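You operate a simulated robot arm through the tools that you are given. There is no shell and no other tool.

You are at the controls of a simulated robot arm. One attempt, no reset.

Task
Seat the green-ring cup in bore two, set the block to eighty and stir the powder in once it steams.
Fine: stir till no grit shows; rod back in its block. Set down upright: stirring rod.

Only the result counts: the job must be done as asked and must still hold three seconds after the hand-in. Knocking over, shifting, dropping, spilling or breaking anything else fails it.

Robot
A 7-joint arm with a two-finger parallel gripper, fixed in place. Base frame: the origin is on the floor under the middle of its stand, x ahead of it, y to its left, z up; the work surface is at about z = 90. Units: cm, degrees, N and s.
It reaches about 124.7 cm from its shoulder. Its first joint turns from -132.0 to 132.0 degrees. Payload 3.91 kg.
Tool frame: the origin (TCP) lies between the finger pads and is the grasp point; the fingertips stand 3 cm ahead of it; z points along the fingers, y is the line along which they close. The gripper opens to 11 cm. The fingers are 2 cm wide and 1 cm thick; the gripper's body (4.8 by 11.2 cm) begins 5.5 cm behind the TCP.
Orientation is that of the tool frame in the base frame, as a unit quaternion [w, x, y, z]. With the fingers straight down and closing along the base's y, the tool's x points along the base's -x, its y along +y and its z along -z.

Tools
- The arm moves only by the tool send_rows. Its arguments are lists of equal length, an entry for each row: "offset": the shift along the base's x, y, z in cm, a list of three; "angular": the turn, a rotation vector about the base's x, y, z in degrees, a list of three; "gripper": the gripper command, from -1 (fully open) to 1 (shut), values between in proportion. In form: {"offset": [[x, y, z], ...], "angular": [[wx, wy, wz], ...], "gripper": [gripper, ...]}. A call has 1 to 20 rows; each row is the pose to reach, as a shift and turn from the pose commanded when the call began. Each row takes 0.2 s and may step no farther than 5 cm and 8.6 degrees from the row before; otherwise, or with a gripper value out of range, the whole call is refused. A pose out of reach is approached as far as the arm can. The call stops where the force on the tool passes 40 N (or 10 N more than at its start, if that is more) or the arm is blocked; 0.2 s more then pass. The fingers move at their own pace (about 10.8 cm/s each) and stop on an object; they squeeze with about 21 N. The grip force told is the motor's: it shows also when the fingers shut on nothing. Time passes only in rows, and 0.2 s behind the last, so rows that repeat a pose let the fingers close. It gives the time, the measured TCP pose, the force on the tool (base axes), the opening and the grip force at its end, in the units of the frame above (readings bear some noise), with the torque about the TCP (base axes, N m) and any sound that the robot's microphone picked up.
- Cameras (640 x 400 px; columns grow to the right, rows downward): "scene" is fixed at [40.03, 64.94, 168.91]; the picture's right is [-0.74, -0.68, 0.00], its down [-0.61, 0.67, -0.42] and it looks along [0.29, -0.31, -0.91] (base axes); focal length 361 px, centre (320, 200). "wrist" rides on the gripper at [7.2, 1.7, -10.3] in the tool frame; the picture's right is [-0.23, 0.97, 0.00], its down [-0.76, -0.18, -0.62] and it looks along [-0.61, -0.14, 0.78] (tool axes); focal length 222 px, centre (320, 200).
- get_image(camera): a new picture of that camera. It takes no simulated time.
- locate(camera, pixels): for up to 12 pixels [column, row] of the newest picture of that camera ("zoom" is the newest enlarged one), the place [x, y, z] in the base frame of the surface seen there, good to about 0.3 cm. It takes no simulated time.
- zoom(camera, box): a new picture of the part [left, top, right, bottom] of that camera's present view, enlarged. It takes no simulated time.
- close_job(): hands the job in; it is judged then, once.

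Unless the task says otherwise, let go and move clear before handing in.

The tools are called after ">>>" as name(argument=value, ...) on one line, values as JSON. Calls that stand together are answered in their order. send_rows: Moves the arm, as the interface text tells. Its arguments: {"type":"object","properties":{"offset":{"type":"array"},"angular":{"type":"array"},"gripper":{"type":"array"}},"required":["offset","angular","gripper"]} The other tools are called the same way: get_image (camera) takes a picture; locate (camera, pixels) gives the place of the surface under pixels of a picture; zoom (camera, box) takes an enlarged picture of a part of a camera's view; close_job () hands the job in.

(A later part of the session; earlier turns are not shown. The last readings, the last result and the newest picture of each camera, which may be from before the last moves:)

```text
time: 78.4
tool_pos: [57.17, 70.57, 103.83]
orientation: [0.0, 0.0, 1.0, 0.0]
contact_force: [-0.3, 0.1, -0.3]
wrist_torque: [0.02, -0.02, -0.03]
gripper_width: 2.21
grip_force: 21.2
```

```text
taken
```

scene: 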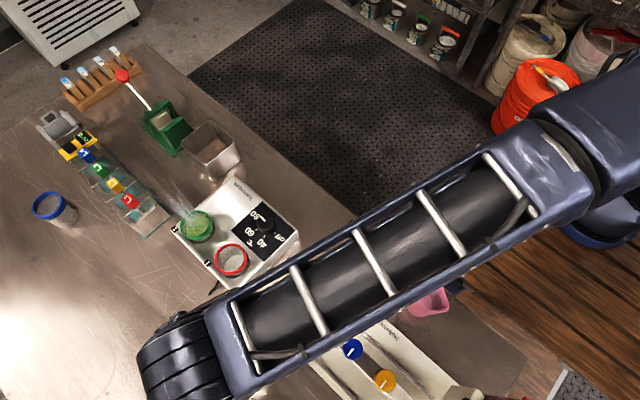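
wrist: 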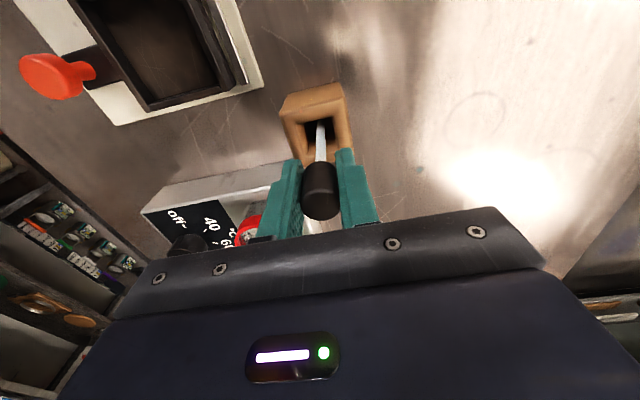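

Width 2.2 cm, and the handle rises with the gripper (still at (319,190)). Lifting the rod out gently.

>>> send_rows(offset=[[0, 0, 0.3], [0, 0, 0.8], [0, 0, 1.4], [0, 0, 2.0], [0, 0, 2.7], [0, 0, 3.4], [0, 0, 4.1], [0, 0, 4.8], [0, 0, 5.5], [0, 0, 6.2], [0, 0, 6.9], [0, 0, 7.6], [0, 0, 8.3], [0, 0, 9.0], [0, 0, 9.6], [0, 0, 10.2], [0, 0, 10.6], [0, 0, 11], [0, 0, 11], [0, 0, 11]], angular=[[0, 0, 0], [0, 0, 0], [0, 0, 0], [0, 0, 0], [0, 0, 0], [0, 0, 0], [0, 0, 0], [0, 0, 0], [0, 0, 0], [0, 0, 0], [0, 0, 0], [0, 0, 0], [0, 0, 0], [0, 0, 0], [0, 0, 0], [0, 0, 0], [0, 0, 0], [0, 0, 0], [0, 0, 0], [0, 0, 0]], gripper=[1, 1, 1, 1, 1, 1, 1, 1, 1, 1, 1, 1, 1, 1, 1, 1, 1, 1, 1, 1])

>>> get_image(camera="wrist")

>>> get_image(camera="scene")

>>> zoom(camera="wrist", box=[270, 60, 370, 220])

```text
time: 82.6
tool_pos: [57.39, 70.51, 114.98]
orientation: [0.0, 0.0, 1.0, 0.0]
contact_force: [-0.7, 0.1, -0.7]
wrist_torque: [0.01, 0.05, 0.02]
gripper_width: 2.18
grip_force: 20.8
```

```text
taken
```

wrist: 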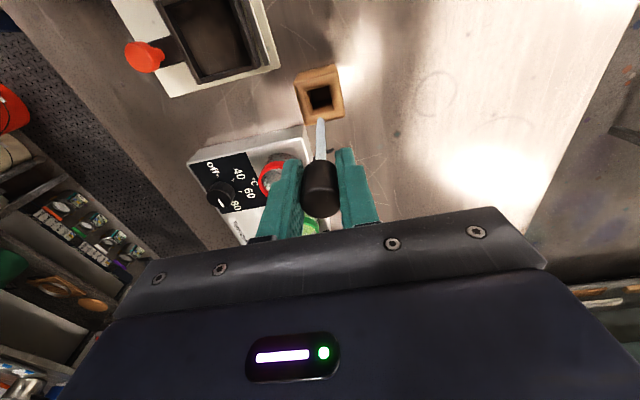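

```text
taken
```

scene: 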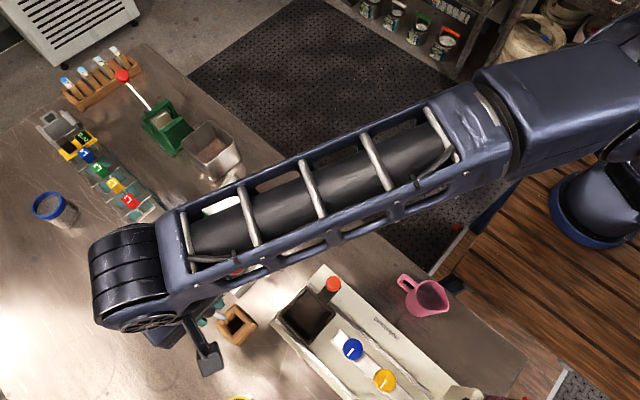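

```text
2.50 times, centred on (320, 140) of wrist
```

zoom: 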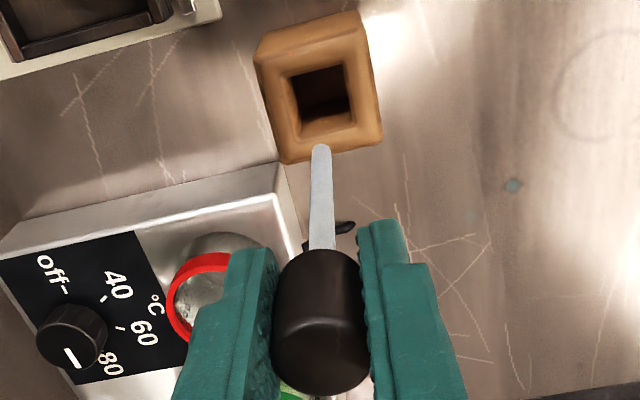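

The rod is free, with its tip at zoom (321,147), which computes to about 12.0 cm below the TCP. I'll carry it over bore 2's cup, keeping the tip above the rims.

>>> send_rows(offset=[[0.4, -0.16, 0.2], [1.4, -0.56, 0.5], [3, -1.2, 0.5], [5, -2, 0.5], [7.2, -2.9, 0.5], [9.4, -3.8, 0.5], [11.6, -4.7, 0.5], [13.8, -5.6, 0.5], [15.9, -6.4, 0.5], [17.7, -7.1, 0.5], [19, -7.6, 0.5], [19.8, -7.95, 0.5], [20.1, -8.1, 0.5], [20.1, -8.1, 0.5], [20.1, -8.1, 0.5]], angular=[[0, 0, 0], [0, 0, 0], [0, 0, 0], [0, 0, 0], [0, 0, 0], [0, 0, 0], [0, 0, 0], [0, 0, 0], [0, 0, 0], [0, 0, 0], [0, 0, 0], [0, 0, 0], [0, 0, 0], [0, 0, 0], [0, 0, 0]], gripper=[1, 1, 1, 1, 1, 1, 1, 1, 1, 1, 1, 1, 1, 1, 1])

>>> get_image(camera="wrist")

>>> zoom(camera="wrist", box=[270, 60, 370, 220])

>>> zoom(camera="scene", box=[150, 160, 270, 280])

```text
time: 85.8
tool_pos: [77.61, 62.48, 115.39]
orientation: [0.0, 0.0, 1.0, 0.0]
contact_force: [-0.1, 0.2, -0.1]
wrist_torque: [-0.02, 0.02, 0.04]
gripper_width: 2.18
grip_force: 21.4
```

```text
taken
```

wrist: 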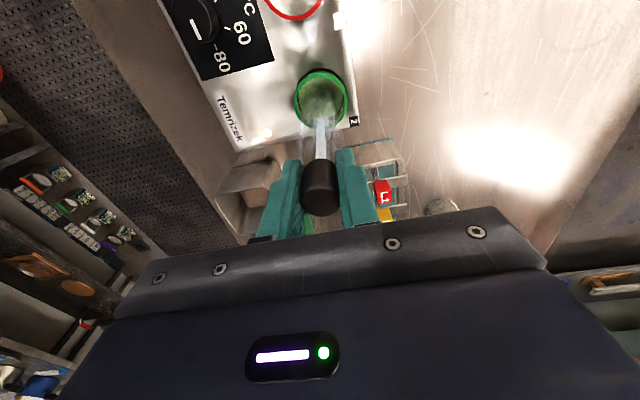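

```text
2.50 times, centred on (320, 140) of wrist
```

zoom: 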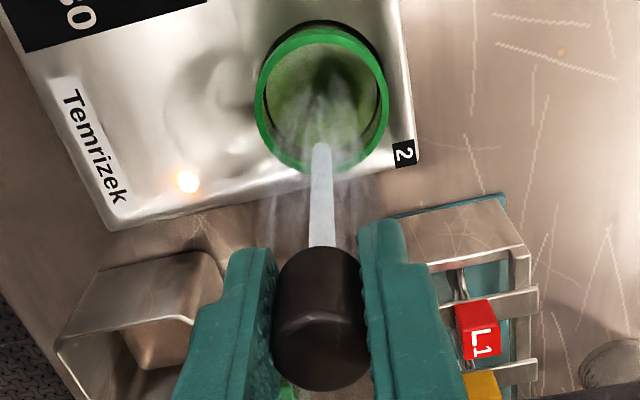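

```text
3.33 times, centred on (210, 220) of scene
```

zoom: 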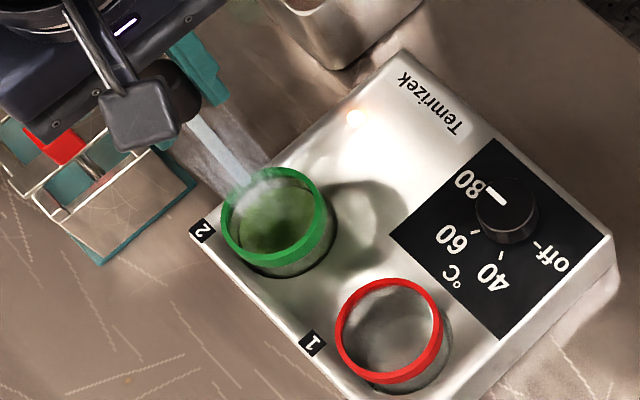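

The heater lamp is lit, and the cup steams right below the rod. I'll confirm the cup's centre with ring points before lowering.

>>> locate(camera="zoom", pixels=[[224, 220], [325, 220], [275, 170], [272, 256], [235, 190], [312, 188], [235, 245], [312, 245], [275, 215], [275, 235]])

>>> locate(camera="wrist", pixels=[[296, 98], [346, 98], [320, 76], [306, 118], [334, 118], [320, 119], [320, 121], [320, 130], [320, 150]])

```text
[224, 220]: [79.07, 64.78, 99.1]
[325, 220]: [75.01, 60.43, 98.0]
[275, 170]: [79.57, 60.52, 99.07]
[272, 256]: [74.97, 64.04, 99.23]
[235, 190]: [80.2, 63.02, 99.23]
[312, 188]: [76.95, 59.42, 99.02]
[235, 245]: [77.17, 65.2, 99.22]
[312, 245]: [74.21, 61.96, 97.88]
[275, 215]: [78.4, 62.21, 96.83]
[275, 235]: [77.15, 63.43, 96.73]
```

```text
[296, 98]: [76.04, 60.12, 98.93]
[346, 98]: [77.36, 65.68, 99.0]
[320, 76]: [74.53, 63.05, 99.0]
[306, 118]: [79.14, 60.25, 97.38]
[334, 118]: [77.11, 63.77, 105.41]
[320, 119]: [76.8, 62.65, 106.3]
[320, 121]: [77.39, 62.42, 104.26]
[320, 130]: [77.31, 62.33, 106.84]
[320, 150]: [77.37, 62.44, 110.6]
```

The cup is centred at (77.36,62.43), with its rim at 99.1 and liquid at about 96.8. The rod hangs vertically at (77.37,62.4). Lowering it slowly to about 1 cm above the cup floor.

>>> send_rows(offset=[[-0.08, 0.02, -0.3], [-0.08, 0.02, -0.9], [-0.08, 0.02, -1.6], [-0.08, 0.02, -2.4], [-0.08, 0.02, -3.2], [-0.08, 0.02, -4.0], [-0.08, 0.02, -4.8], [-0.08, 0.02, -5.5], [-0.08, 0.02, -6.1], [-0.08, 0.02, -6.7], [-0.08, 0.02, -7.3], [-0.08, 0.02, -7.9], [-0.08, 0.02, -8.5], [-0.08, 0.02, -9.0], [-0.08, 0.02, -9.5], [-0.08, 0.02, -9.9], [-0.08, 0.02, -10.2], [-0.08, 0.02, -10.4], [-0.08, 0.02, -10.4]], angular=[[0, 0, 0], [0, 0, 0], [0, 0, 0], [0, 0, 0], [0, 0, 0], [0, 0, 0], [0, 0, 0], [0, 0, 0], [0, 0, 0], [0, 0, 0], [0, 0, 0], [0, 0, 0], [0, 0, 0], [0, 0, 0], [0, 0, 0], [0, 0, 0], [0, 0, 0], [0, 0, 0], [0, 0, 0]], gripper=[1, 1, 1, 1, 1, 1, 1, 1, 1, 1, 1, 1, 1, 1, 1, 1, 1, 1, 1])

>>> get_image(camera="wrist")

>>> zoom(camera="scene", box=[150, 160, 270, 280])

```text
time: 89.8
tool_pos: [77.4, 62.56, 105.0]
orientation: [0.0, 0.0, 1.0, 0.0]
contact_force: [-0.9, -1.2, -0.7]
wrist_torque: [-0.01, -0.02, 0.01]
gripper_width: 2.17
grip_force: 20.9
```

```text
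taken
```

wrist: 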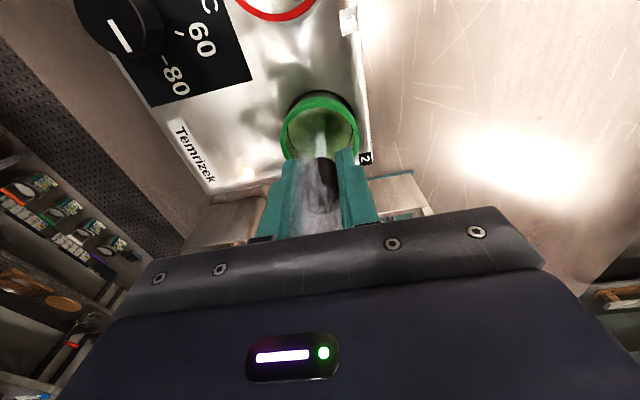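

```text
3.33 times, centred on (210, 220) of scene
```

zoom: 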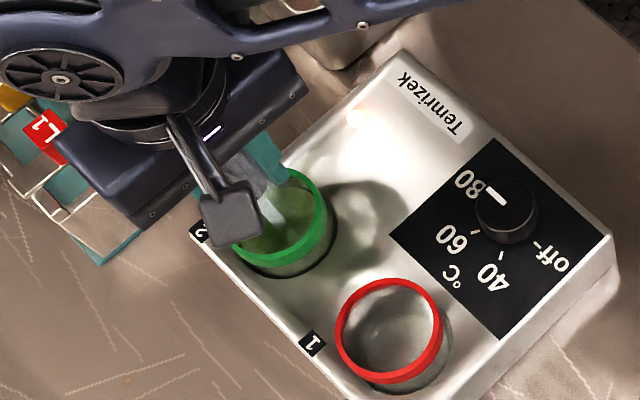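

The rod tip is in the liquid, about 1.5 cm above the floor, with no contact. I'll lower it half a centimetre more and begin gentle circular stirring (radius 1.2 cm, inner radius about 2.5).

>>> send_rows(offset=[[0, 0, -0.25], [0.4, 0, -0.5], [0.8, 0, -0.5], [1.2, 0, -0.5], [0.971, 0.705, -0.5], [0.371, 1.141, -0.5], [-0.371, 1.141, -0.5], [-0.971, 0.705, -0.5], [-1.2, 0, -0.5], [-0.971, -0.705, -0.5], [-0.371, -1.141, -0.5], [0.371, -1.141, -0.5], [0.971, -0.705, -0.5], [1.2, 0, -0.5]], angular=[[0, 0, 0], [0, 0, 0], [0, 0, 0], [0, 0, 0], [0, 0, 0], [0, 0, 0], [0, 0, 0], [0, 0, 0], [0, 0, 0], [0, 0, 0], [0, 0, 0], [0, 0, 0], [0, 0, 0], [0, 0, 0]], gripper=[1, 1, 1, 1, 1, 1, 1, 1, 1, 1, 1, 1, 1, 1])

>>> zoom(camera="wrist", box=[270, 70, 370, 230])

>>> zoom(camera="scene", box=[170, 190, 250, 260])

```text
time: 92.8
tool_pos: [78.51, 62.52, 104.53]
orientation: [0.0, 0.0, 1.0, 0.0]
contact_force: [0.4, 0.3, -0.7]
wrist_torque: [0.03, 0.02, -0.04]
gripper_width: 2.16
grip_force: 21.2
```

```text
2.50 times, centred on (320, 150) of wrist
```

zoom: 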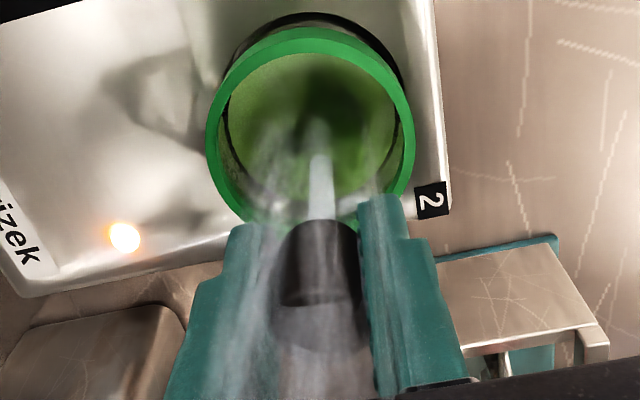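

```text
5.71 times, centred on (210, 225) of scene
```

zoom: 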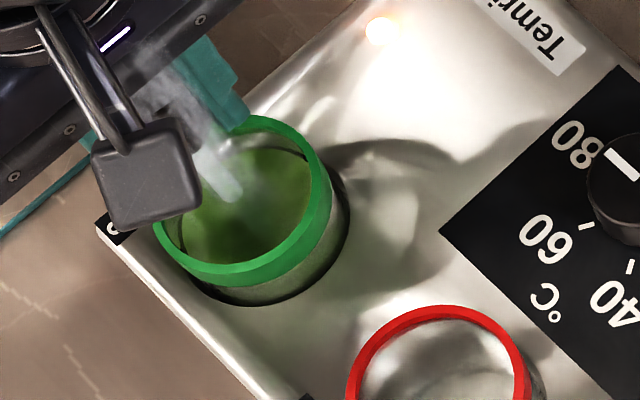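

Stirring runs with no contact force. I'll do several more circles and then check for grit.

>>> send_rows(offset=[[-0.229, 0.705, 0], [-0.829, 1.141, 0], [-1.571, 1.141, 0], [-2.171, 0.705, 0], [-2.4, 0, 0], [-2.171, -0.705, 0], [-1.571, -1.141, 0], [-0.829, -1.141, 0], [-0.229, -0.705, 0], [0, 0, 0], [-0.229, 0.705, 0], [-0.829, 1.141, 0], [-1.571, 1.141, 0], [-2.171, 0.705, 0], [-2.4, 0, 0], [-2.171, -0.705, 0], [-1.571, -1.141, 0], [-0.829, -1.141, 0], [-0.229, -0.705, 0], [0, 0, 0]], angular=[[0, 0, 0], [0, 0, 0], [0, 0, 0], [0, 0, 0], [0, 0, 0], [0, 0, 0], [0, 0, 0], [0, 0, 0], [0, 0, 0], [0, 0, 0], [0, 0, 0], [0, 0, 0], [0, 0, 0], [0, 0, 0], [0, 0, 0], [0, 0, 0], [0, 0, 0], [0, 0, 0], [0, 0, 0], [0, 0, 0]], gripper=[1, 1, 1, 1, 1, 1, 1, 1, 1, 1, 1, 1, 1, 1, 1, 1, 1, 1, 1, 1])

>>> send_rows(offset=[[-0.229, 0.705, 0], [-0.829, 1.141, 0], [-1.571, 1.141, 0], [-2.171, 0.705, 0], [-2.4, 0, 0], [-2.171, -0.705, 0], [-1.571, -1.141, 0], [-0.829, -1.141, 0], [-0.229, -0.705, 0], [0, 0, 0], [-0.229, 0.705, 0], [-0.829, 1.141, 0], [-1.571, 1.141, 0], [-2.171, 0.705, 0], [-2.4, 0, 0], [-2.171, -0.705, 0], [-1.571, -1.141, 0], [-0.829, -1.141, 0], [-0.229, -0.705, 0], [0, 0, 0]], angular=[[0, 0, 0], [0, 0, 0], [0, 0, 0], [0, 0, 0], [0, 0, 0], [0, 0, 0], [0, 0, 0], [0, 0, 0], [0, 0, 0], [0, 0, 0], [0, 0, 0], [0, 0, 0], [0, 0, 0], [0, 0, 0], [0, 0, 0], [0, 0, 0], [0, 0, 0], [0, 0, 0], [0, 0, 0], [0, 0, 0]], gripper=[1, 1, 1, 1, 1, 1, 1, 1, 1, 1, 1, 1, 1, 1, 1, 1, 1, 1, 1, 1])

>>> zoom(camera="wrist", box=[270, 70, 370, 230])

>>> zoom(camera="scene", box=[185, 200, 225, 240])

```text
time: 97.0
tool_pos: [78.78, 62.35, 104.49]
orientation: [0.0, 0.001, 1.0, 0.001]
contact_force: [0.4, -3.1, 8.9]
wrist_torque: [-0.33, -0.05, -0.01]
gripper_width: 2.2
grip_force: 20.7
```

```text
time: 101.2
tool_pos: [78.53, 62.41, 104.43]
orientation: [0.0, -0.001, 1.0, 0.0]
contact_force: [0.7, 0.2, 1.3]
wrist_torque: [0.03, -0.03, -0.02]
gripper_width: 2.21
grip_force: 21.0
```

```text
2.50 times, centred on (320, 150) of wrist
```

zoom: 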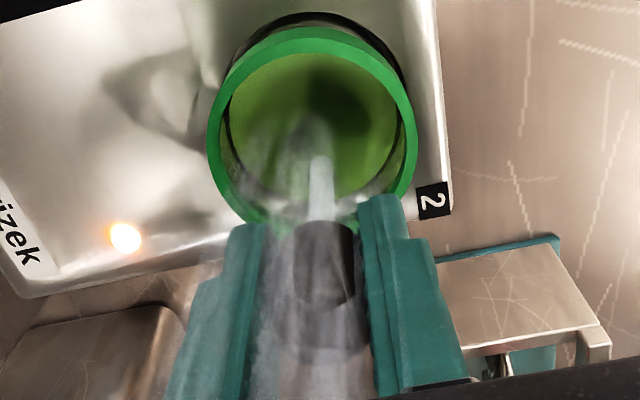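

```text
10.00 times, centred on (205, 220) of scene
```

zoom: 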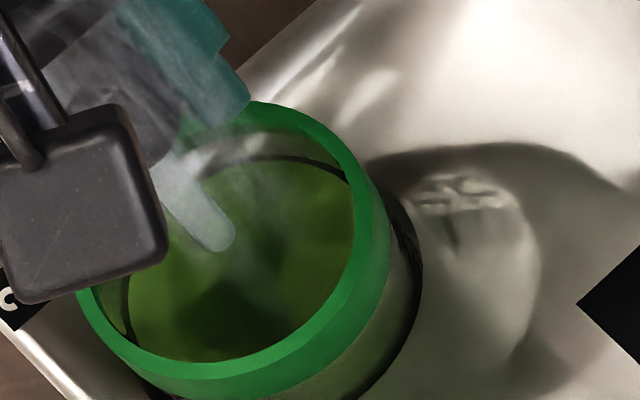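

The liquid looks more uniform, but one reading showed an 8.9 N upward contact, so I'll raise the tip 0.3 cm and continue stirring in the same circle.

>>> send_rows(offset=[[-0.229, 0.705, 0.2], [-0.829, 1.141, 0.3], [-1.571, 1.141, 0.3], [-2.171, 0.705, 0.3], [-2.4, 0, 0.3], [-2.171, -0.705, 0.3], [-1.571, -1.141, 0.3], [-0.829, -1.141, 0.3], [-0.229, -0.705, 0.3], [0, 0, 0.3], [-0.229, 0.705, 0.3], [-0.829, 1.141, 0.3], [-1.571, 1.141, 0.3], [-2.171, 0.705, 0.3], [-2.4, 0, 0.3], [-2.171, -0.705, 0.3], [-1.571, -1.141, 0.3], [-0.829, -1.141, 0.3], [-0.229, -0.705, 0.3], [0, 0, 0.3]], angular=[[0, 0, 0], [0, 0, 0], [0, 0, 0], [0, 0, 0], [0, 0, 0], [0, 0, 0], [0, 0, 0], [0, 0, 0], [0, 0, 0], [0, 0, 0], [0, 0, 0], [0, 0, 0], [0, 0, 0], [0, 0, 0], [0, 0, 0], [0, 0, 0], [0, 0, 0], [0, 0, 0], [0, 0, 0], [0, 0, 0]], gripper=[1, 1, 1, 1, 1, 1, 1, 1, 1, 1, 1, 1, 1, 1, 1, 1, 1, 1, 1, 1])

>>> zoom(camera="wrist", box=[290, 70, 350, 130])

>>> zoom(camera="scene", box=[185, 200, 225, 240])

```text
time: 105.4
tool_pos: [78.6, 62.4, 104.86]
orientation: [0.0, 0.0, 1.0, -0.001]
contact_force: [-0.5, -0.3, -0.5]
wrist_torque: [0.0, -0.02, 0.02]
gripper_width: 2.22
grip_force: 21.1
```

```text
6.67 times, centred on (320, 100) of wrist
```

zoom: 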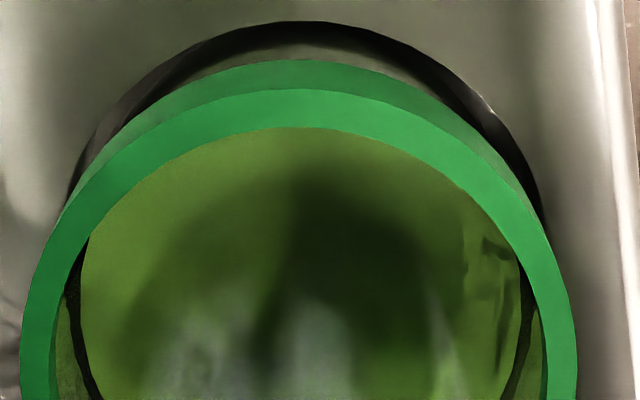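

```text
10.00 times, centred on (205, 220) of scene
```

zoom: 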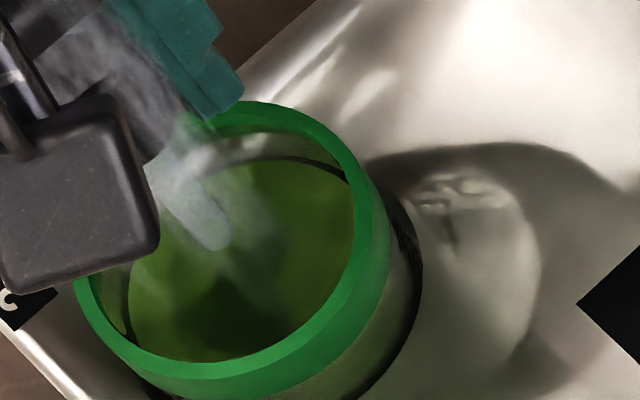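

The surface now looks smooth, with no specks at (300,250). For certainty I'll stir a few more circles, then withdraw and inspect without the rod in the way.

>>> send_rows(offset=[[-0.229, 0.705, 0], [-0.829, 1.141, 0], [-1.571, 1.141, 0], [-2.171, 0.705, 0], [-2.4, 0, 0], [-2.171, -0.705, 0], [-1.571, -1.141, 0], [-0.829, -1.141, 0], [-0.229, -0.705, 0], [0, 0, 0], [-0.229, 0.705, 0], [-0.829, 1.141, 0], [-1.571, 1.141, 0], [-2.171, 0.705, 0], [-2.4, 0, 0], [-2.171, -0.705, 0], [-1.571, -1.141, 0], [-0.829, -1.141, 0], [-0.229, -0.705, 0], [0, 0, 0]], angular=[[0, 0, 0], [0, 0, 0], [0, 0, 0], [0, 0, 0], [0, 0, 0], [0, 0, 0], [0, 0, 0], [0, 0, 0], [0, 0, 0], [0, 0, 0], [0, 0, 0], [0, 0, 0], [0, 0, 0], [0, 0, 0], [0, 0, 0], [0, 0, 0], [0, 0, 0], [0, 0, 0], [0, 0, 0], [0, 0, 0]], gripper=[1, 1, 1, 1, 1, 1, 1, 1, 1, 1, 1, 1, 1, 1, 1, 1, 1, 1, 1, 1])

>>> send_rows(offset=[[-0.229, 0.705, 0], [-0.829, 1.141, 0], [-1.571, 1.141, 0], [-2.171, 0.705, 0], [-2.4, 0, 0], [-2.171, -0.705, 0], [-1.571, -1.141, 0], [-0.829, -1.141, 0], [-0.229, -0.705, 0], [0, 0, 0], [-0.229, 0.705, 0], [-0.829, 1.141, 0], [-1.571, 1.141, 0], [-2.171, 0.705, 0], [-2.4, 0, 0], [-2.171, -0.705, 0], [-1.571, -1.141, 0], [-0.829, -1.141, 0], [-0.229, -0.705, 0], [0, 0, 0]], angular=[[0, 0, 0], [0, 0, 0], [0, 0, 0], [0, 0, 0], [0, 0, 0], [0, 0, 0], [0, 0, 0], [0, 0, 0], [0, 0, 0], [0, 0, 0], [0, 0, 0], [0, 0, 0], [0, 0, 0], [0, 0, 0], [0, 0, 0], [0, 0, 0], [0, 0, 0], [0, 0, 0], [0, 0, 0], [0, 0, 0]], gripper=[1, 1, 1, 1, 1, 1, 1, 1, 1, 1, 1, 1, 1, 1, 1, 1, 1, 1, 1, 1])

>>> send_rows(offset=[[-0.4, 0, 0], [-0.8, 0, 0], [-1.2, 0, 0], [-1.2, 0, 0.3], [-1.2, 0, 0.8], [-1.2, 0, 1.5], [-1.2, 0, 2.3], [-1.2, 0, 3.1], [-1.2, 0, 3.9], [-1.2, 0, 4.7], [-1.2, 0, 5.5], [-1.2, 0, 6.3], [-1.2, 0, 7.1], [-1.2, 0, 7.9], [-1.2, 0, 8.7], [-1.2, 0, 9.4], [-1.2, 0, 9.9], [-1.2, 0, 10.2], [-1.2, 0, 10.2], [-1.2, 0, 10.2]], angular=[[0, 0, 0], [0, 0, 0], [0, 0, 0], [0, 0, 0], [0, 0, 0], [0, 0, 0], [0, 0, 0], [0, 0, 0], [0, 0, 0], [0, 0, 0], [0, 0, 0], [0, 0, 0], [0, 0, 0], [0, 0, 0], [0, 0, 0], [0, 0, 0], [0, 0, 0], [0, 0, 0], [0, 0, 0], [0, 0, 0]], gripper=[1, 1, 1, 1, 1, 1, 1, 1, 1, 1, 1, 1, 1, 1, 1, 1, 1, 1, 1, 1])

>>> get_image(camera="wrist")

>>> zoom(camera="wrist", box=[285, 60, 355, 170])

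>>> zoom(camera="scene", box=[175, 190, 235, 250])

```text
time: 109.6
tool_pos: [78.66, 62.34, 104.76]
orientation: [0.0, -0.001, 1.0, 0.0]
contact_force: [-0.2, 1.0, 0.7]
wrist_torque: [-0.07, -0.01, 0.01]
gripper_width: 2.21
grip_force: 21.0
```

```text
time: 113.8
tool_pos: [78.51, 62.49, 104.88]
orientation: [-0.001, -0.001, 1.0, 0.0]
contact_force: [1.0, 0.1, -0.1]
wrist_torque: [0.0, 0.02, 0.0]
gripper_width: 2.21
grip_force: 20.5
```

```text
time: 118.0
tool_pos: [77.35, 62.36, 115.08]
orientation: [0.0, 0.0, 1.0, 0.0]
contact_force: [0.1, 0.0, -0.1]
wrist_torque: [-0.03, 0.01, 0.0]
gripper_width: 2.2
grip_force: 21.2
```

```text
taken
```

wrist: 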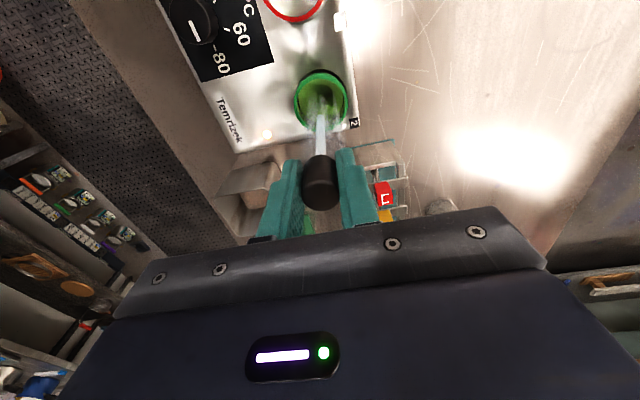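

```text
3.64 times, centred on (320, 115) of wrist
```

zoom: 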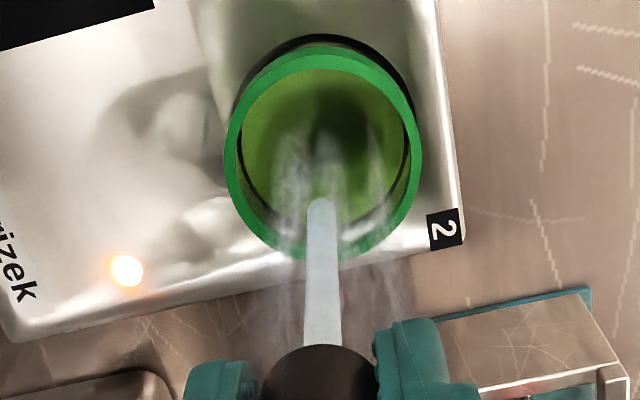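

```text
6.67 times, centred on (205, 220) of scene
```

zoom: 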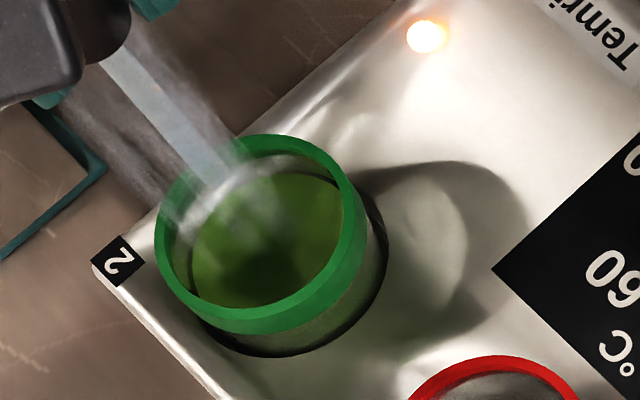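

The rod is out, and it has slid about 1.2 cm down in the fingers: the tip is now at py ≈ 115 rather than 119. I'll check the liquid closely for grit and see whether the rod is still creeping.

>>> zoom(camera="scene", box=[192, 205, 222, 235])

>>> zoom(camera="wrist", box=[295, 70, 347, 130])

>>> send_rows(offset=[[0, 0, 0]], angular=[[0, 0, 0]], gripper=[1])

>>> zoom(camera="wrist", box=[285, 60, 355, 170])

```text
13.33 times, centred on (207, 220) of scene
```

zoom: 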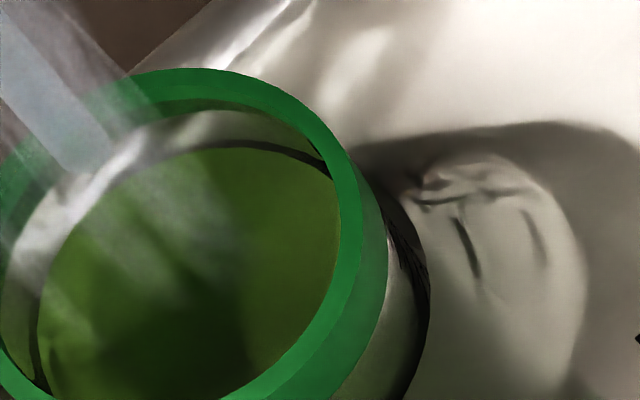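

```text
6.67 times, centred on (321, 100) of wrist
```

zoom: 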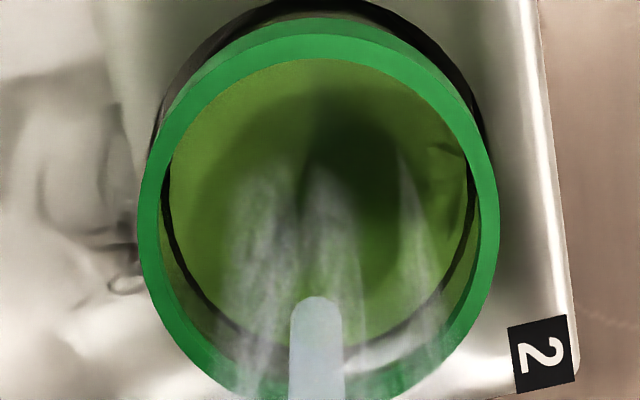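

```text
time: 118.4
tool_pos: [77.27, 62.31, 114.97]
orientation: [0.0, 0.0, 1.0, 0.0]
contact_force: [0.8, -0.9, -1.6]
wrist_torque: [-0.03, -0.01, -0.02]
gripper_width: 2.19
grip_force: 20.8
```

```text
3.64 times, centred on (320, 115) of wrist
```

zoom: 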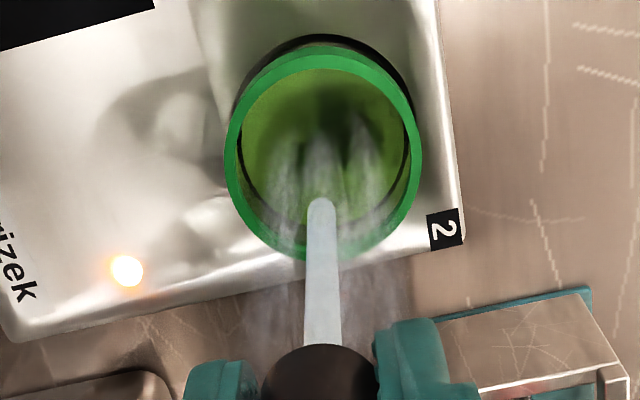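

No creep over that time, and the liquid is smooth with no specks. I'll check the rod's verticality and tip height before returning it.

>>> locate(camera="zoom", pixels=[[320, 210], [321, 230], [321, 260], [321, 300], [321, 330], [318, 380]])

>>> get_image(camera="wrist")

>>> get_image(camera="scene")

```text
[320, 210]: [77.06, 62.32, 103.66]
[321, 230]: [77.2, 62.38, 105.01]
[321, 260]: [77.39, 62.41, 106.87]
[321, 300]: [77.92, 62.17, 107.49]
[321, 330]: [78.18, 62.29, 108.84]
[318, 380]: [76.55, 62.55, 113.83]
```

```text
taken
```

wrist: 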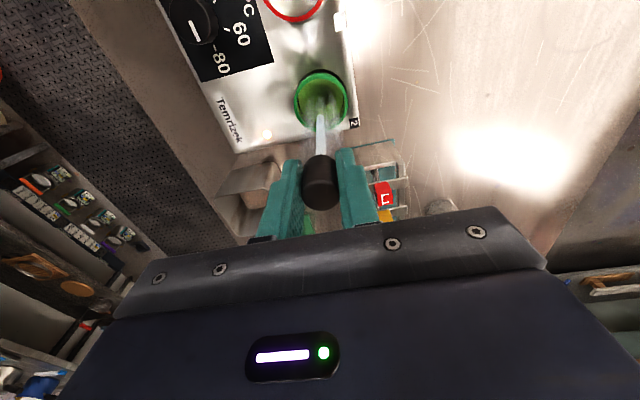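

```text
taken
```

scene: 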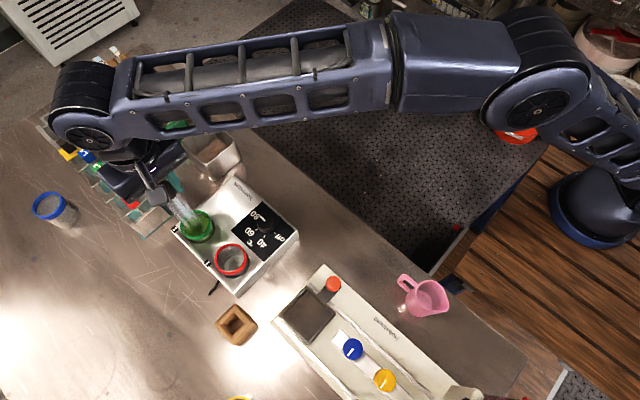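

The located points hint that the rod may be tilted about the finger axis, with x changing along its length. I'll compare with the earlier view using the same zoom box.

>>> zoom(camera="wrist", box=[270, 60, 370, 220])

>>> locate(camera="zoom", pixels=[[321, 145], [321, 160], [321, 180], [321, 200], [321, 220], [321, 230], [318, 250], [318, 270], [318, 300], [318, 330], [318, 350], [318, 365]])

>>> zoom(camera="scene", box=[140, 160, 240, 250])

```text
2.50 times, centred on (320, 140) of wrist
```

zoom: 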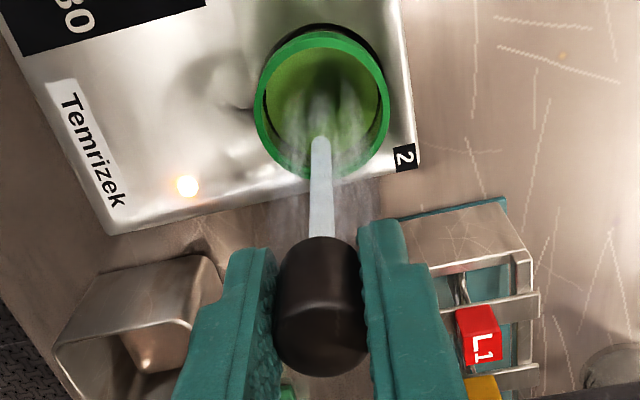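

```text
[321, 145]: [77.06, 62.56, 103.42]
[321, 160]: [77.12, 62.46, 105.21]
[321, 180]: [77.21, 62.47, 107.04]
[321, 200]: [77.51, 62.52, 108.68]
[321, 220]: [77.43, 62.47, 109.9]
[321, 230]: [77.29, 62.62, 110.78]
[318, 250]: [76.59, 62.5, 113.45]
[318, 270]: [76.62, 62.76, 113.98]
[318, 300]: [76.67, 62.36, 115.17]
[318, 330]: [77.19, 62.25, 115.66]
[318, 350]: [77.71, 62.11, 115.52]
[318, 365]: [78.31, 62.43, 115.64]
```

```text
4.44 times, centred on (190, 205) of scene
```

zoom: 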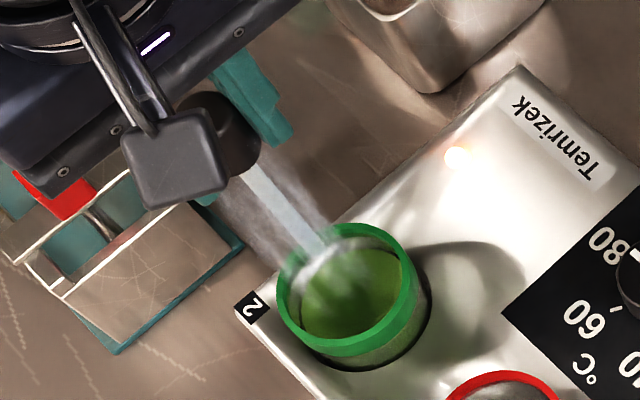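

The rod has slid straight down about 1 cm (handle top now 0.6 above the TCP) and is still essentially vertical. I'll carry it back over its wooden block with the tip at z ≈ 102.

>>> send_rows(offset=[[-0.3, 0.12, 0.2], [-1.3, 0.52, 0.4], [-2.9, 1.17, 0.4], [-4.9, 1.98, 0.4], [-7.1, 2.86, 0.4], [-9.3, 3.75, 0.4], [-11.5, 4.64, 0.4], [-13.7, 5.53, 0.4], [-15.8, 6.37, 0.4], [-17.6, 7.1, 0.4], [-18.9, 7.62, 0.4], [-19.7, 7.95, 0.4], [-20.02, 8.08, 0.4], [-20.02, 8.08, 0.4], [-20.02, 8.08, 0.4]], angular=[[0, 0, 0], [0, 0, 0], [0, 0, 0], [0, 0, 0], [0, 0, 0], [0, 0, 0], [0, 0, 0], [0, 0, 0], [0, 0, 0], [0, 0, 0], [0, 0, 0], [0, 0, 0], [0, 0, 0], [0, 0, 0], [0, 0, 0]], gripper=[1, 1, 1, 1, 1, 1, 1, 1, 1, 1, 1, 1, 1, 1, 1])

>>> get_image(camera="wrist")

>>> zoom(camera="wrist", box=[270, 50, 370, 210])

>>> locate(camera="zoom", pixels=[[321, 150], [321, 165], [321, 180], [321, 200], [321, 220], [300, 90], [345, 85], [322, 70], [322, 130]])

```text
time: 121.6
tool_pos: [57.36, 70.71, 115.31]
orientation: [0.0, 0.0, 1.0, 0.001]
contact_force: [0.9, 0.1, -0.3]
wrist_torque: [0.03, -0.03, 0.0]
gripper_width: 2.16
grip_force: 20.8
```

```text
taken
```

wrist: 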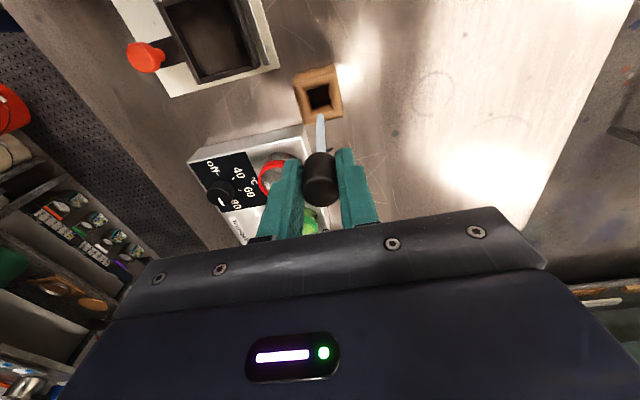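

```text
2.50 times, centred on (320, 130) of wrist
```

zoom: 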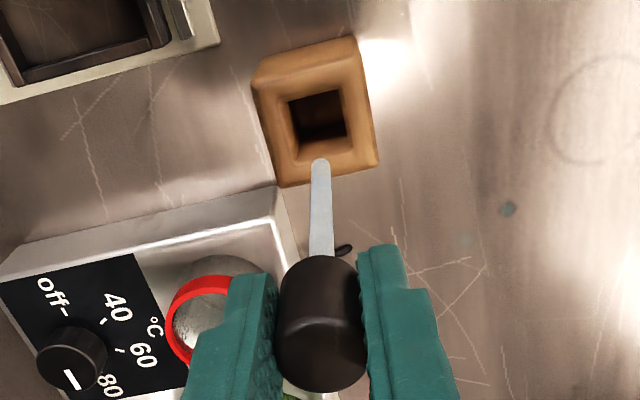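

```text
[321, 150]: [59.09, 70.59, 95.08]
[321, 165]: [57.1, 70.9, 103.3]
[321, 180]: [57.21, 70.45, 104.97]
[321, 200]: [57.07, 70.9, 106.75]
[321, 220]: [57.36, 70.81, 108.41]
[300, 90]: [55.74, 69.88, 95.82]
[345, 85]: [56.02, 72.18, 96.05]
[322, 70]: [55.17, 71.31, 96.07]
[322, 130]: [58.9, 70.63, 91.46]
```

The hole's centre projects to about (57.5,70.6) and the rod hangs right over it. Lowering until the tip is just above the block top, then I'll check.

>>> send_rows(offset=[[0, 0, -0.3], [0, 0, -0.9], [0.05, 0.03, -1.7], [0.05, 0.03, -2.5], [0.05, 0.03, -3.3], [0.05, 0.03, -4.1], [0.05, 0.03, -4.8], [0.05, 0.03, -5.3], [0.05, 0.03, -5.6], [0.05, 0.03, -5.6]], angular=[[0, 0, 0], [0, 0, 0], [0, 0, 0], [0, 0, 0], [0, 0, 0], [0, 0, 0], [0, 0, 0], [0, 0, 0], [0, 0, 0], [0, 0, 0]], gripper=[1, 1, 1, 1, 1, 1, 1, 1, 1, 1])

>>> zoom(camera="wrist", box=[270, 50, 370, 210])

>>> zoom(camera="scene", box=[180, 270, 280, 360])

```text
time: 123.8
tool_pos: [57.48, 70.61, 109.88]
orientation: [0.0, -0.001, 1.0, 0.0]
contact_force: [-0.4, 0.4, -0.2]
wrist_torque: [0.02, -0.01, 0.0]
gripper_width: 2.13
grip_force: 21.2
```

```text
2.50 times, centred on (320, 130) of wrist
```

zoom: 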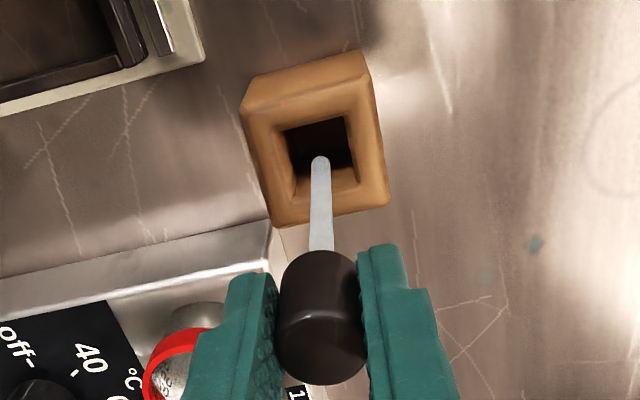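

```text
4.44 times, centred on (230, 315) of scene
```

zoom: 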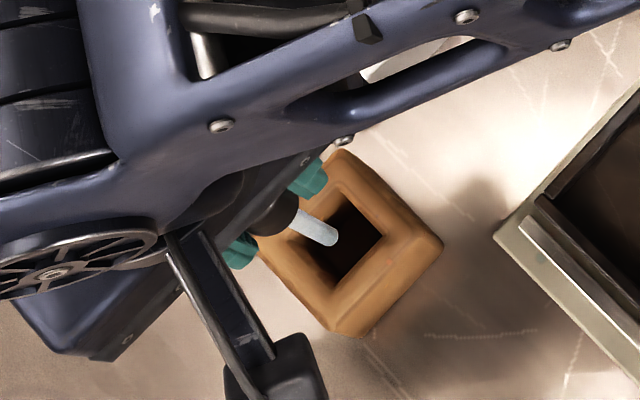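

The tip is over the middle of the hole in both views. Continuing down into the hole.

>>> send_rows(offset=[[0, 0, -0.3], [0, 0, -0.8], [0, 0, -1.3], [0, 0, -1.8], [0, 0, -2.3], [0, 0, -2.8], [0, 0, -3.3], [0, 0, -3.8], [0, 0, -4.2], [0, 0, -4.6], [0, 0, -4.9], [0, 0, -5.1], [0, 0, -5.1]], angular=[[0, 0, 0], [0, 0, 0], [0, 0, 0], [0, 0, 0], [0, 0, 0], [0, 0, 0], [0, 0, 0], [0, 0, 0], [0, 0, 0], [0, 0, 0], [0, 0, 0], [0, 0, 0], [0, 0, 0]], gripper=[1, 1, 1, 1, 1, 1, 1, 1, 1, 1, 1, 1, 1])

>>> zoom(camera="wrist", box=[270, 50, 370, 210])

```text
time: 126.6
tool_pos: [57.36, 70.83, 104.74]
orientation: [0.0, 0.0, 1.0, 0.0]
contact_force: [0.5, 0.9, -0.3]
wrist_torque: [0.0, -0.02, -0.01]
gripper_width: 2.17
grip_force: 21.5
```

```text
2.50 times, centred on (320, 130) of wrist
```

zoom: 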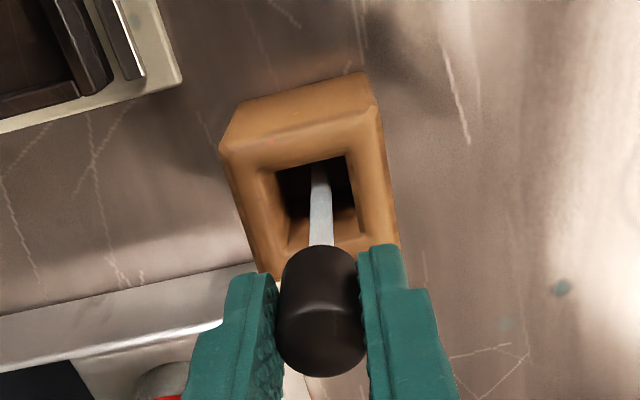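

Inside the hole with no contact yet. I'll lower in small steps and watch for touchdown.

>>> send_rows(offset=[[0, 0, -0.1], [0, 0, -0.2], [0, 0, -0.3], [0, 0, -0.4], [0, 0, -0.4]], angular=[[0, 0, 0], [0, 0, 0], [0, 0, 0], [0, 0, 0], [0, 0, 0]], gripper=[1, 1, 1, 1, 1])

>>> send_rows(offset=[[0, 0, -0.1], [0, 0, -0.2], [0, 0, -0.2]], angular=[[0, 0, 0], [0, 0, 0], [0, 0, 0]], gripper=[1, 1, 1])

```text
time: 127.8
tool_pos: [57.31, 70.62, 104.36]
orientation: [0.0, 0.0, 1.0, 0.001]
contact_force: [1.0, 2.5, 18.6]
wrist_torque: [0.42, -0.06, 0.0]
gripper_width: 2.17
grip_force: 21.0
```

```text
time: 128.6
tool_pos: [57.53, 70.46, 104.09]
orientation: [0.0, 0.0, 1.0, 0.0]
contact_force: [-0.2, 3.6, 17.5]
wrist_torque: [0.46, -0.01, 0.01]
gripper_width: 2.18
grip_force: 20.8
```

Touchdown: +18 N upward, so the rod is on the floor of its block. I'll relieve the pressure slightly and then open the fingers.

>>> send_rows(offset=[[0, 0, 0.1], [0, 0, 0.15], [0, 0, 0.15]], angular=[[0, 0, 0], [0, 0, 0], [0, 0, 0]], gripper=[1, 1, 1])

>>> zoom(camera="wrist", box=[270, 50, 370, 210])

>>> zoom(camera="scene", box=[180, 270, 280, 360])

```text
time: 129.4
tool_pos: [57.42, 70.53, 104.27]
orientation: [-0.001, 0.0, 1.0, -0.002]
contact_force: [0.7, 1.5, 4.2]
wrist_torque: [0.23, -0.07, 0.02]
gripper_width: 2.17
grip_force: 20.9
```

```text
2.50 times, centred on (320, 130) of wrist
```

zoom: 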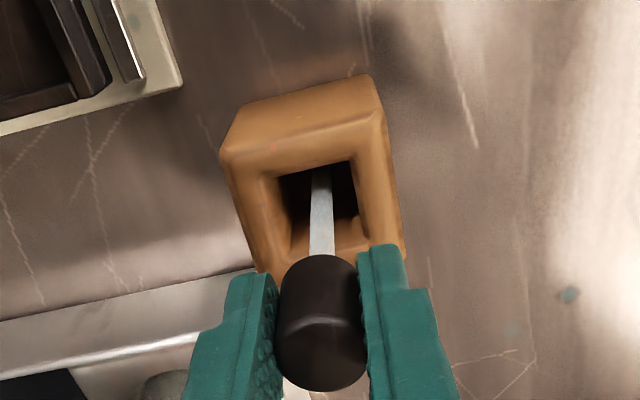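

```text
4.44 times, centred on (230, 315) of scene
```

zoom: 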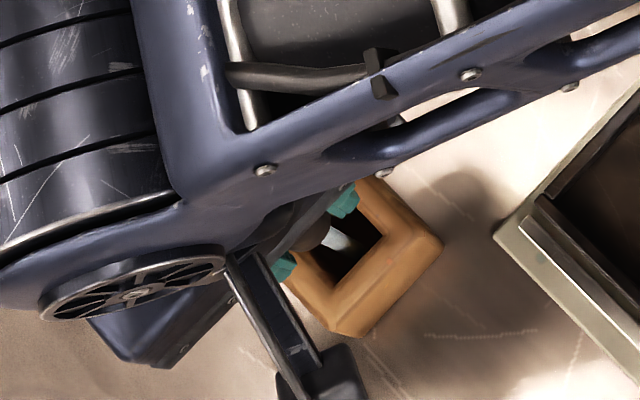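

Load is down to 4 N. Before I release, I'll check that the handle top is back at its original height (104.4).

>>> get_image(camera="wrist")

>>> locate(camera="wrist", pixels=[[320, 182], [320, 187], [320, 192], [320, 196], [320, 200], [320, 160], [320, 170], [320, 145], [320, 130]])

```text
taken
```

wrist: 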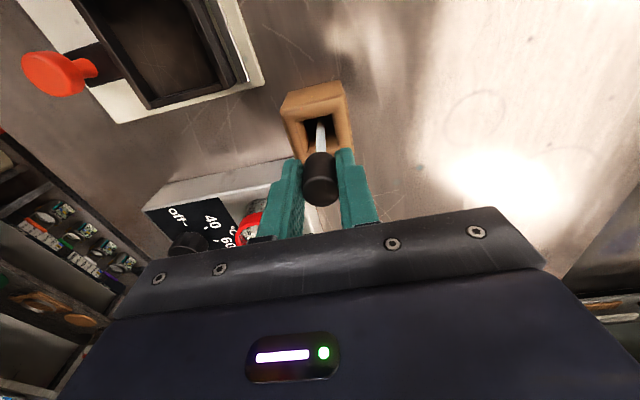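

```text
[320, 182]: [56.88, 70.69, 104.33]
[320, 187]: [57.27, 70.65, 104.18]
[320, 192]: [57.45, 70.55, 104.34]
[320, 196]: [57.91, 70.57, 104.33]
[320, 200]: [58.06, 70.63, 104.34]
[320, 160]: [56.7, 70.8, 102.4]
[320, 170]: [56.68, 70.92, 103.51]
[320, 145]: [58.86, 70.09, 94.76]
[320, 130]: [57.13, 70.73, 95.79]
```

The handle top is at z ≈ 104.33, the same as before pickup, so the rod is seated. Opening the fingers gradually.

>>> send_rows(offset=[[0, 0, 0], [0, 0, 0], [0, 0, 0], [0, 0, 0], [0, 0, 0], [0, 0, 0], [0, 0, 0]], angular=[[0, 0, 0], [0, 0, 0], [0, 0, 0], [0, 0, 0], [0, 0, 0], [0, 0, 0], [0, 0, 0]], gripper=[0.6, 0.55, 0.5, 0.4, 0.2, 0, 0])

>>> get_image(camera="wrist")

>>> zoom(camera="wrist", box=[270, 50, 370, 210])

```text
time: 131.0
tool_pos: [57.45, 70.57, 104.16]
orientation: [0.0, 0.0, 1.0, 0.0]
contact_force: [0.8, 0.1, 0.1]
wrist_torque: [-0.03, -0.01, -0.01]
gripper_width: 5.51
grip_force: 0.0
```

```text
taken
```

wrist: 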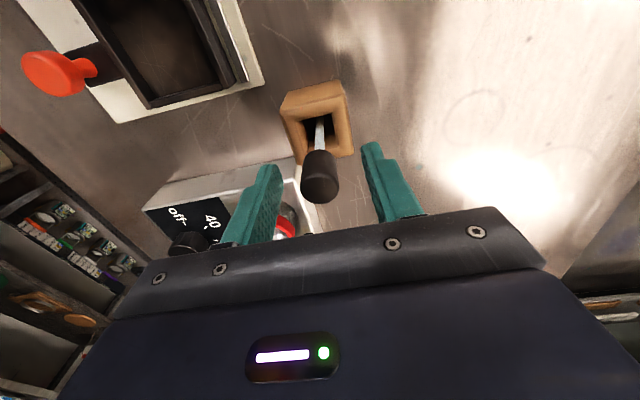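

```text
2.50 times, centred on (320, 130) of wrist
```

zoom: 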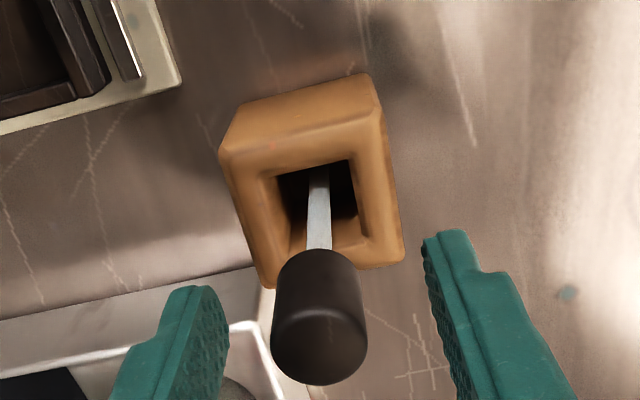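

The rod stands upright in its block after release. Rising straight up and moving clear for a final check.

>>> send_rows(offset=[[0, 0, 1], [0, 0, 3.5], [0, 0, 7], [0, 0, 11], [0, 0, 15], [-2, -4, 18], [-4, -8, 20], [-6, -12, 22], [-8, -16, 24], [-10, -20, 26], [-12, -24, 27], [-14, -28, 28], [-14, -28, 28]], angular=[[0, 0, 0], [0, 0, 0], [0, 0, 0], [0, 0, 0], [0, 0, 0], [0, 0, 0], [0, 0, 0], [0, 0, 0], [0, 0, 0], [0, 0, 0], [0, 0, 0], [0, 0, 0], [0, 0, 0]], gripper=[0, 0, 0, 0, 0, 0, 0, 0, 0, 0, 0, 0, 0])

>>> get_image(camera="scene")

>>> zoom(camera="scene", box=[180, 195, 230, 245])

>>> zoom(camera="scene", box=[160, 190, 310, 350])

```text
refused: row 6 steps farther than a row can; nothing moved
```

```text
taken
```

scene: 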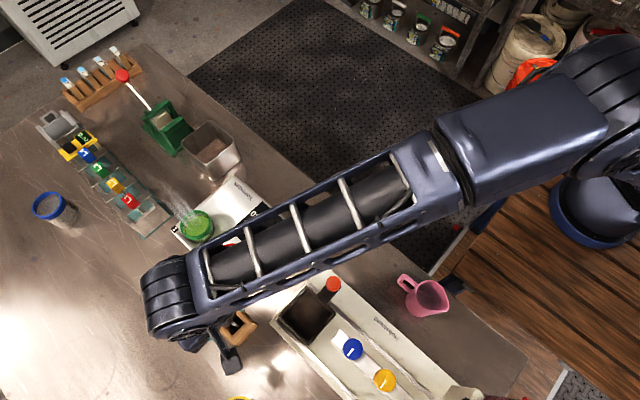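

```text
8.00 times, centred on (205, 220) of scene
```

zoom: 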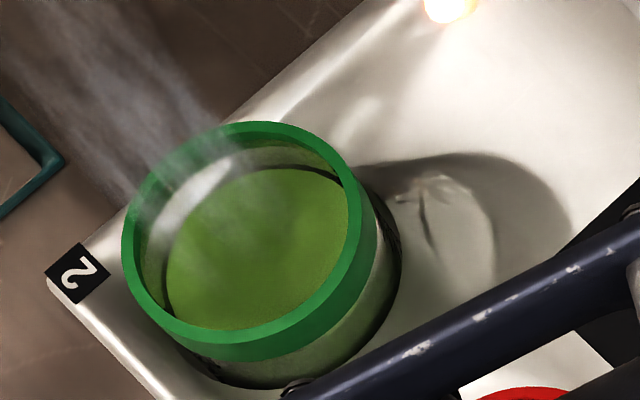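

```text
2.50 times, centred on (235, 270) of scene
```

zoom: 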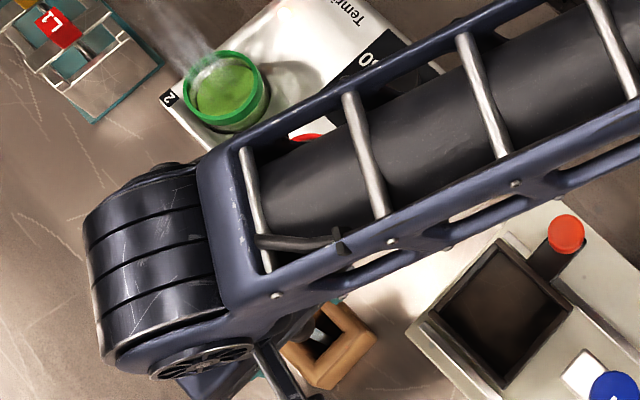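

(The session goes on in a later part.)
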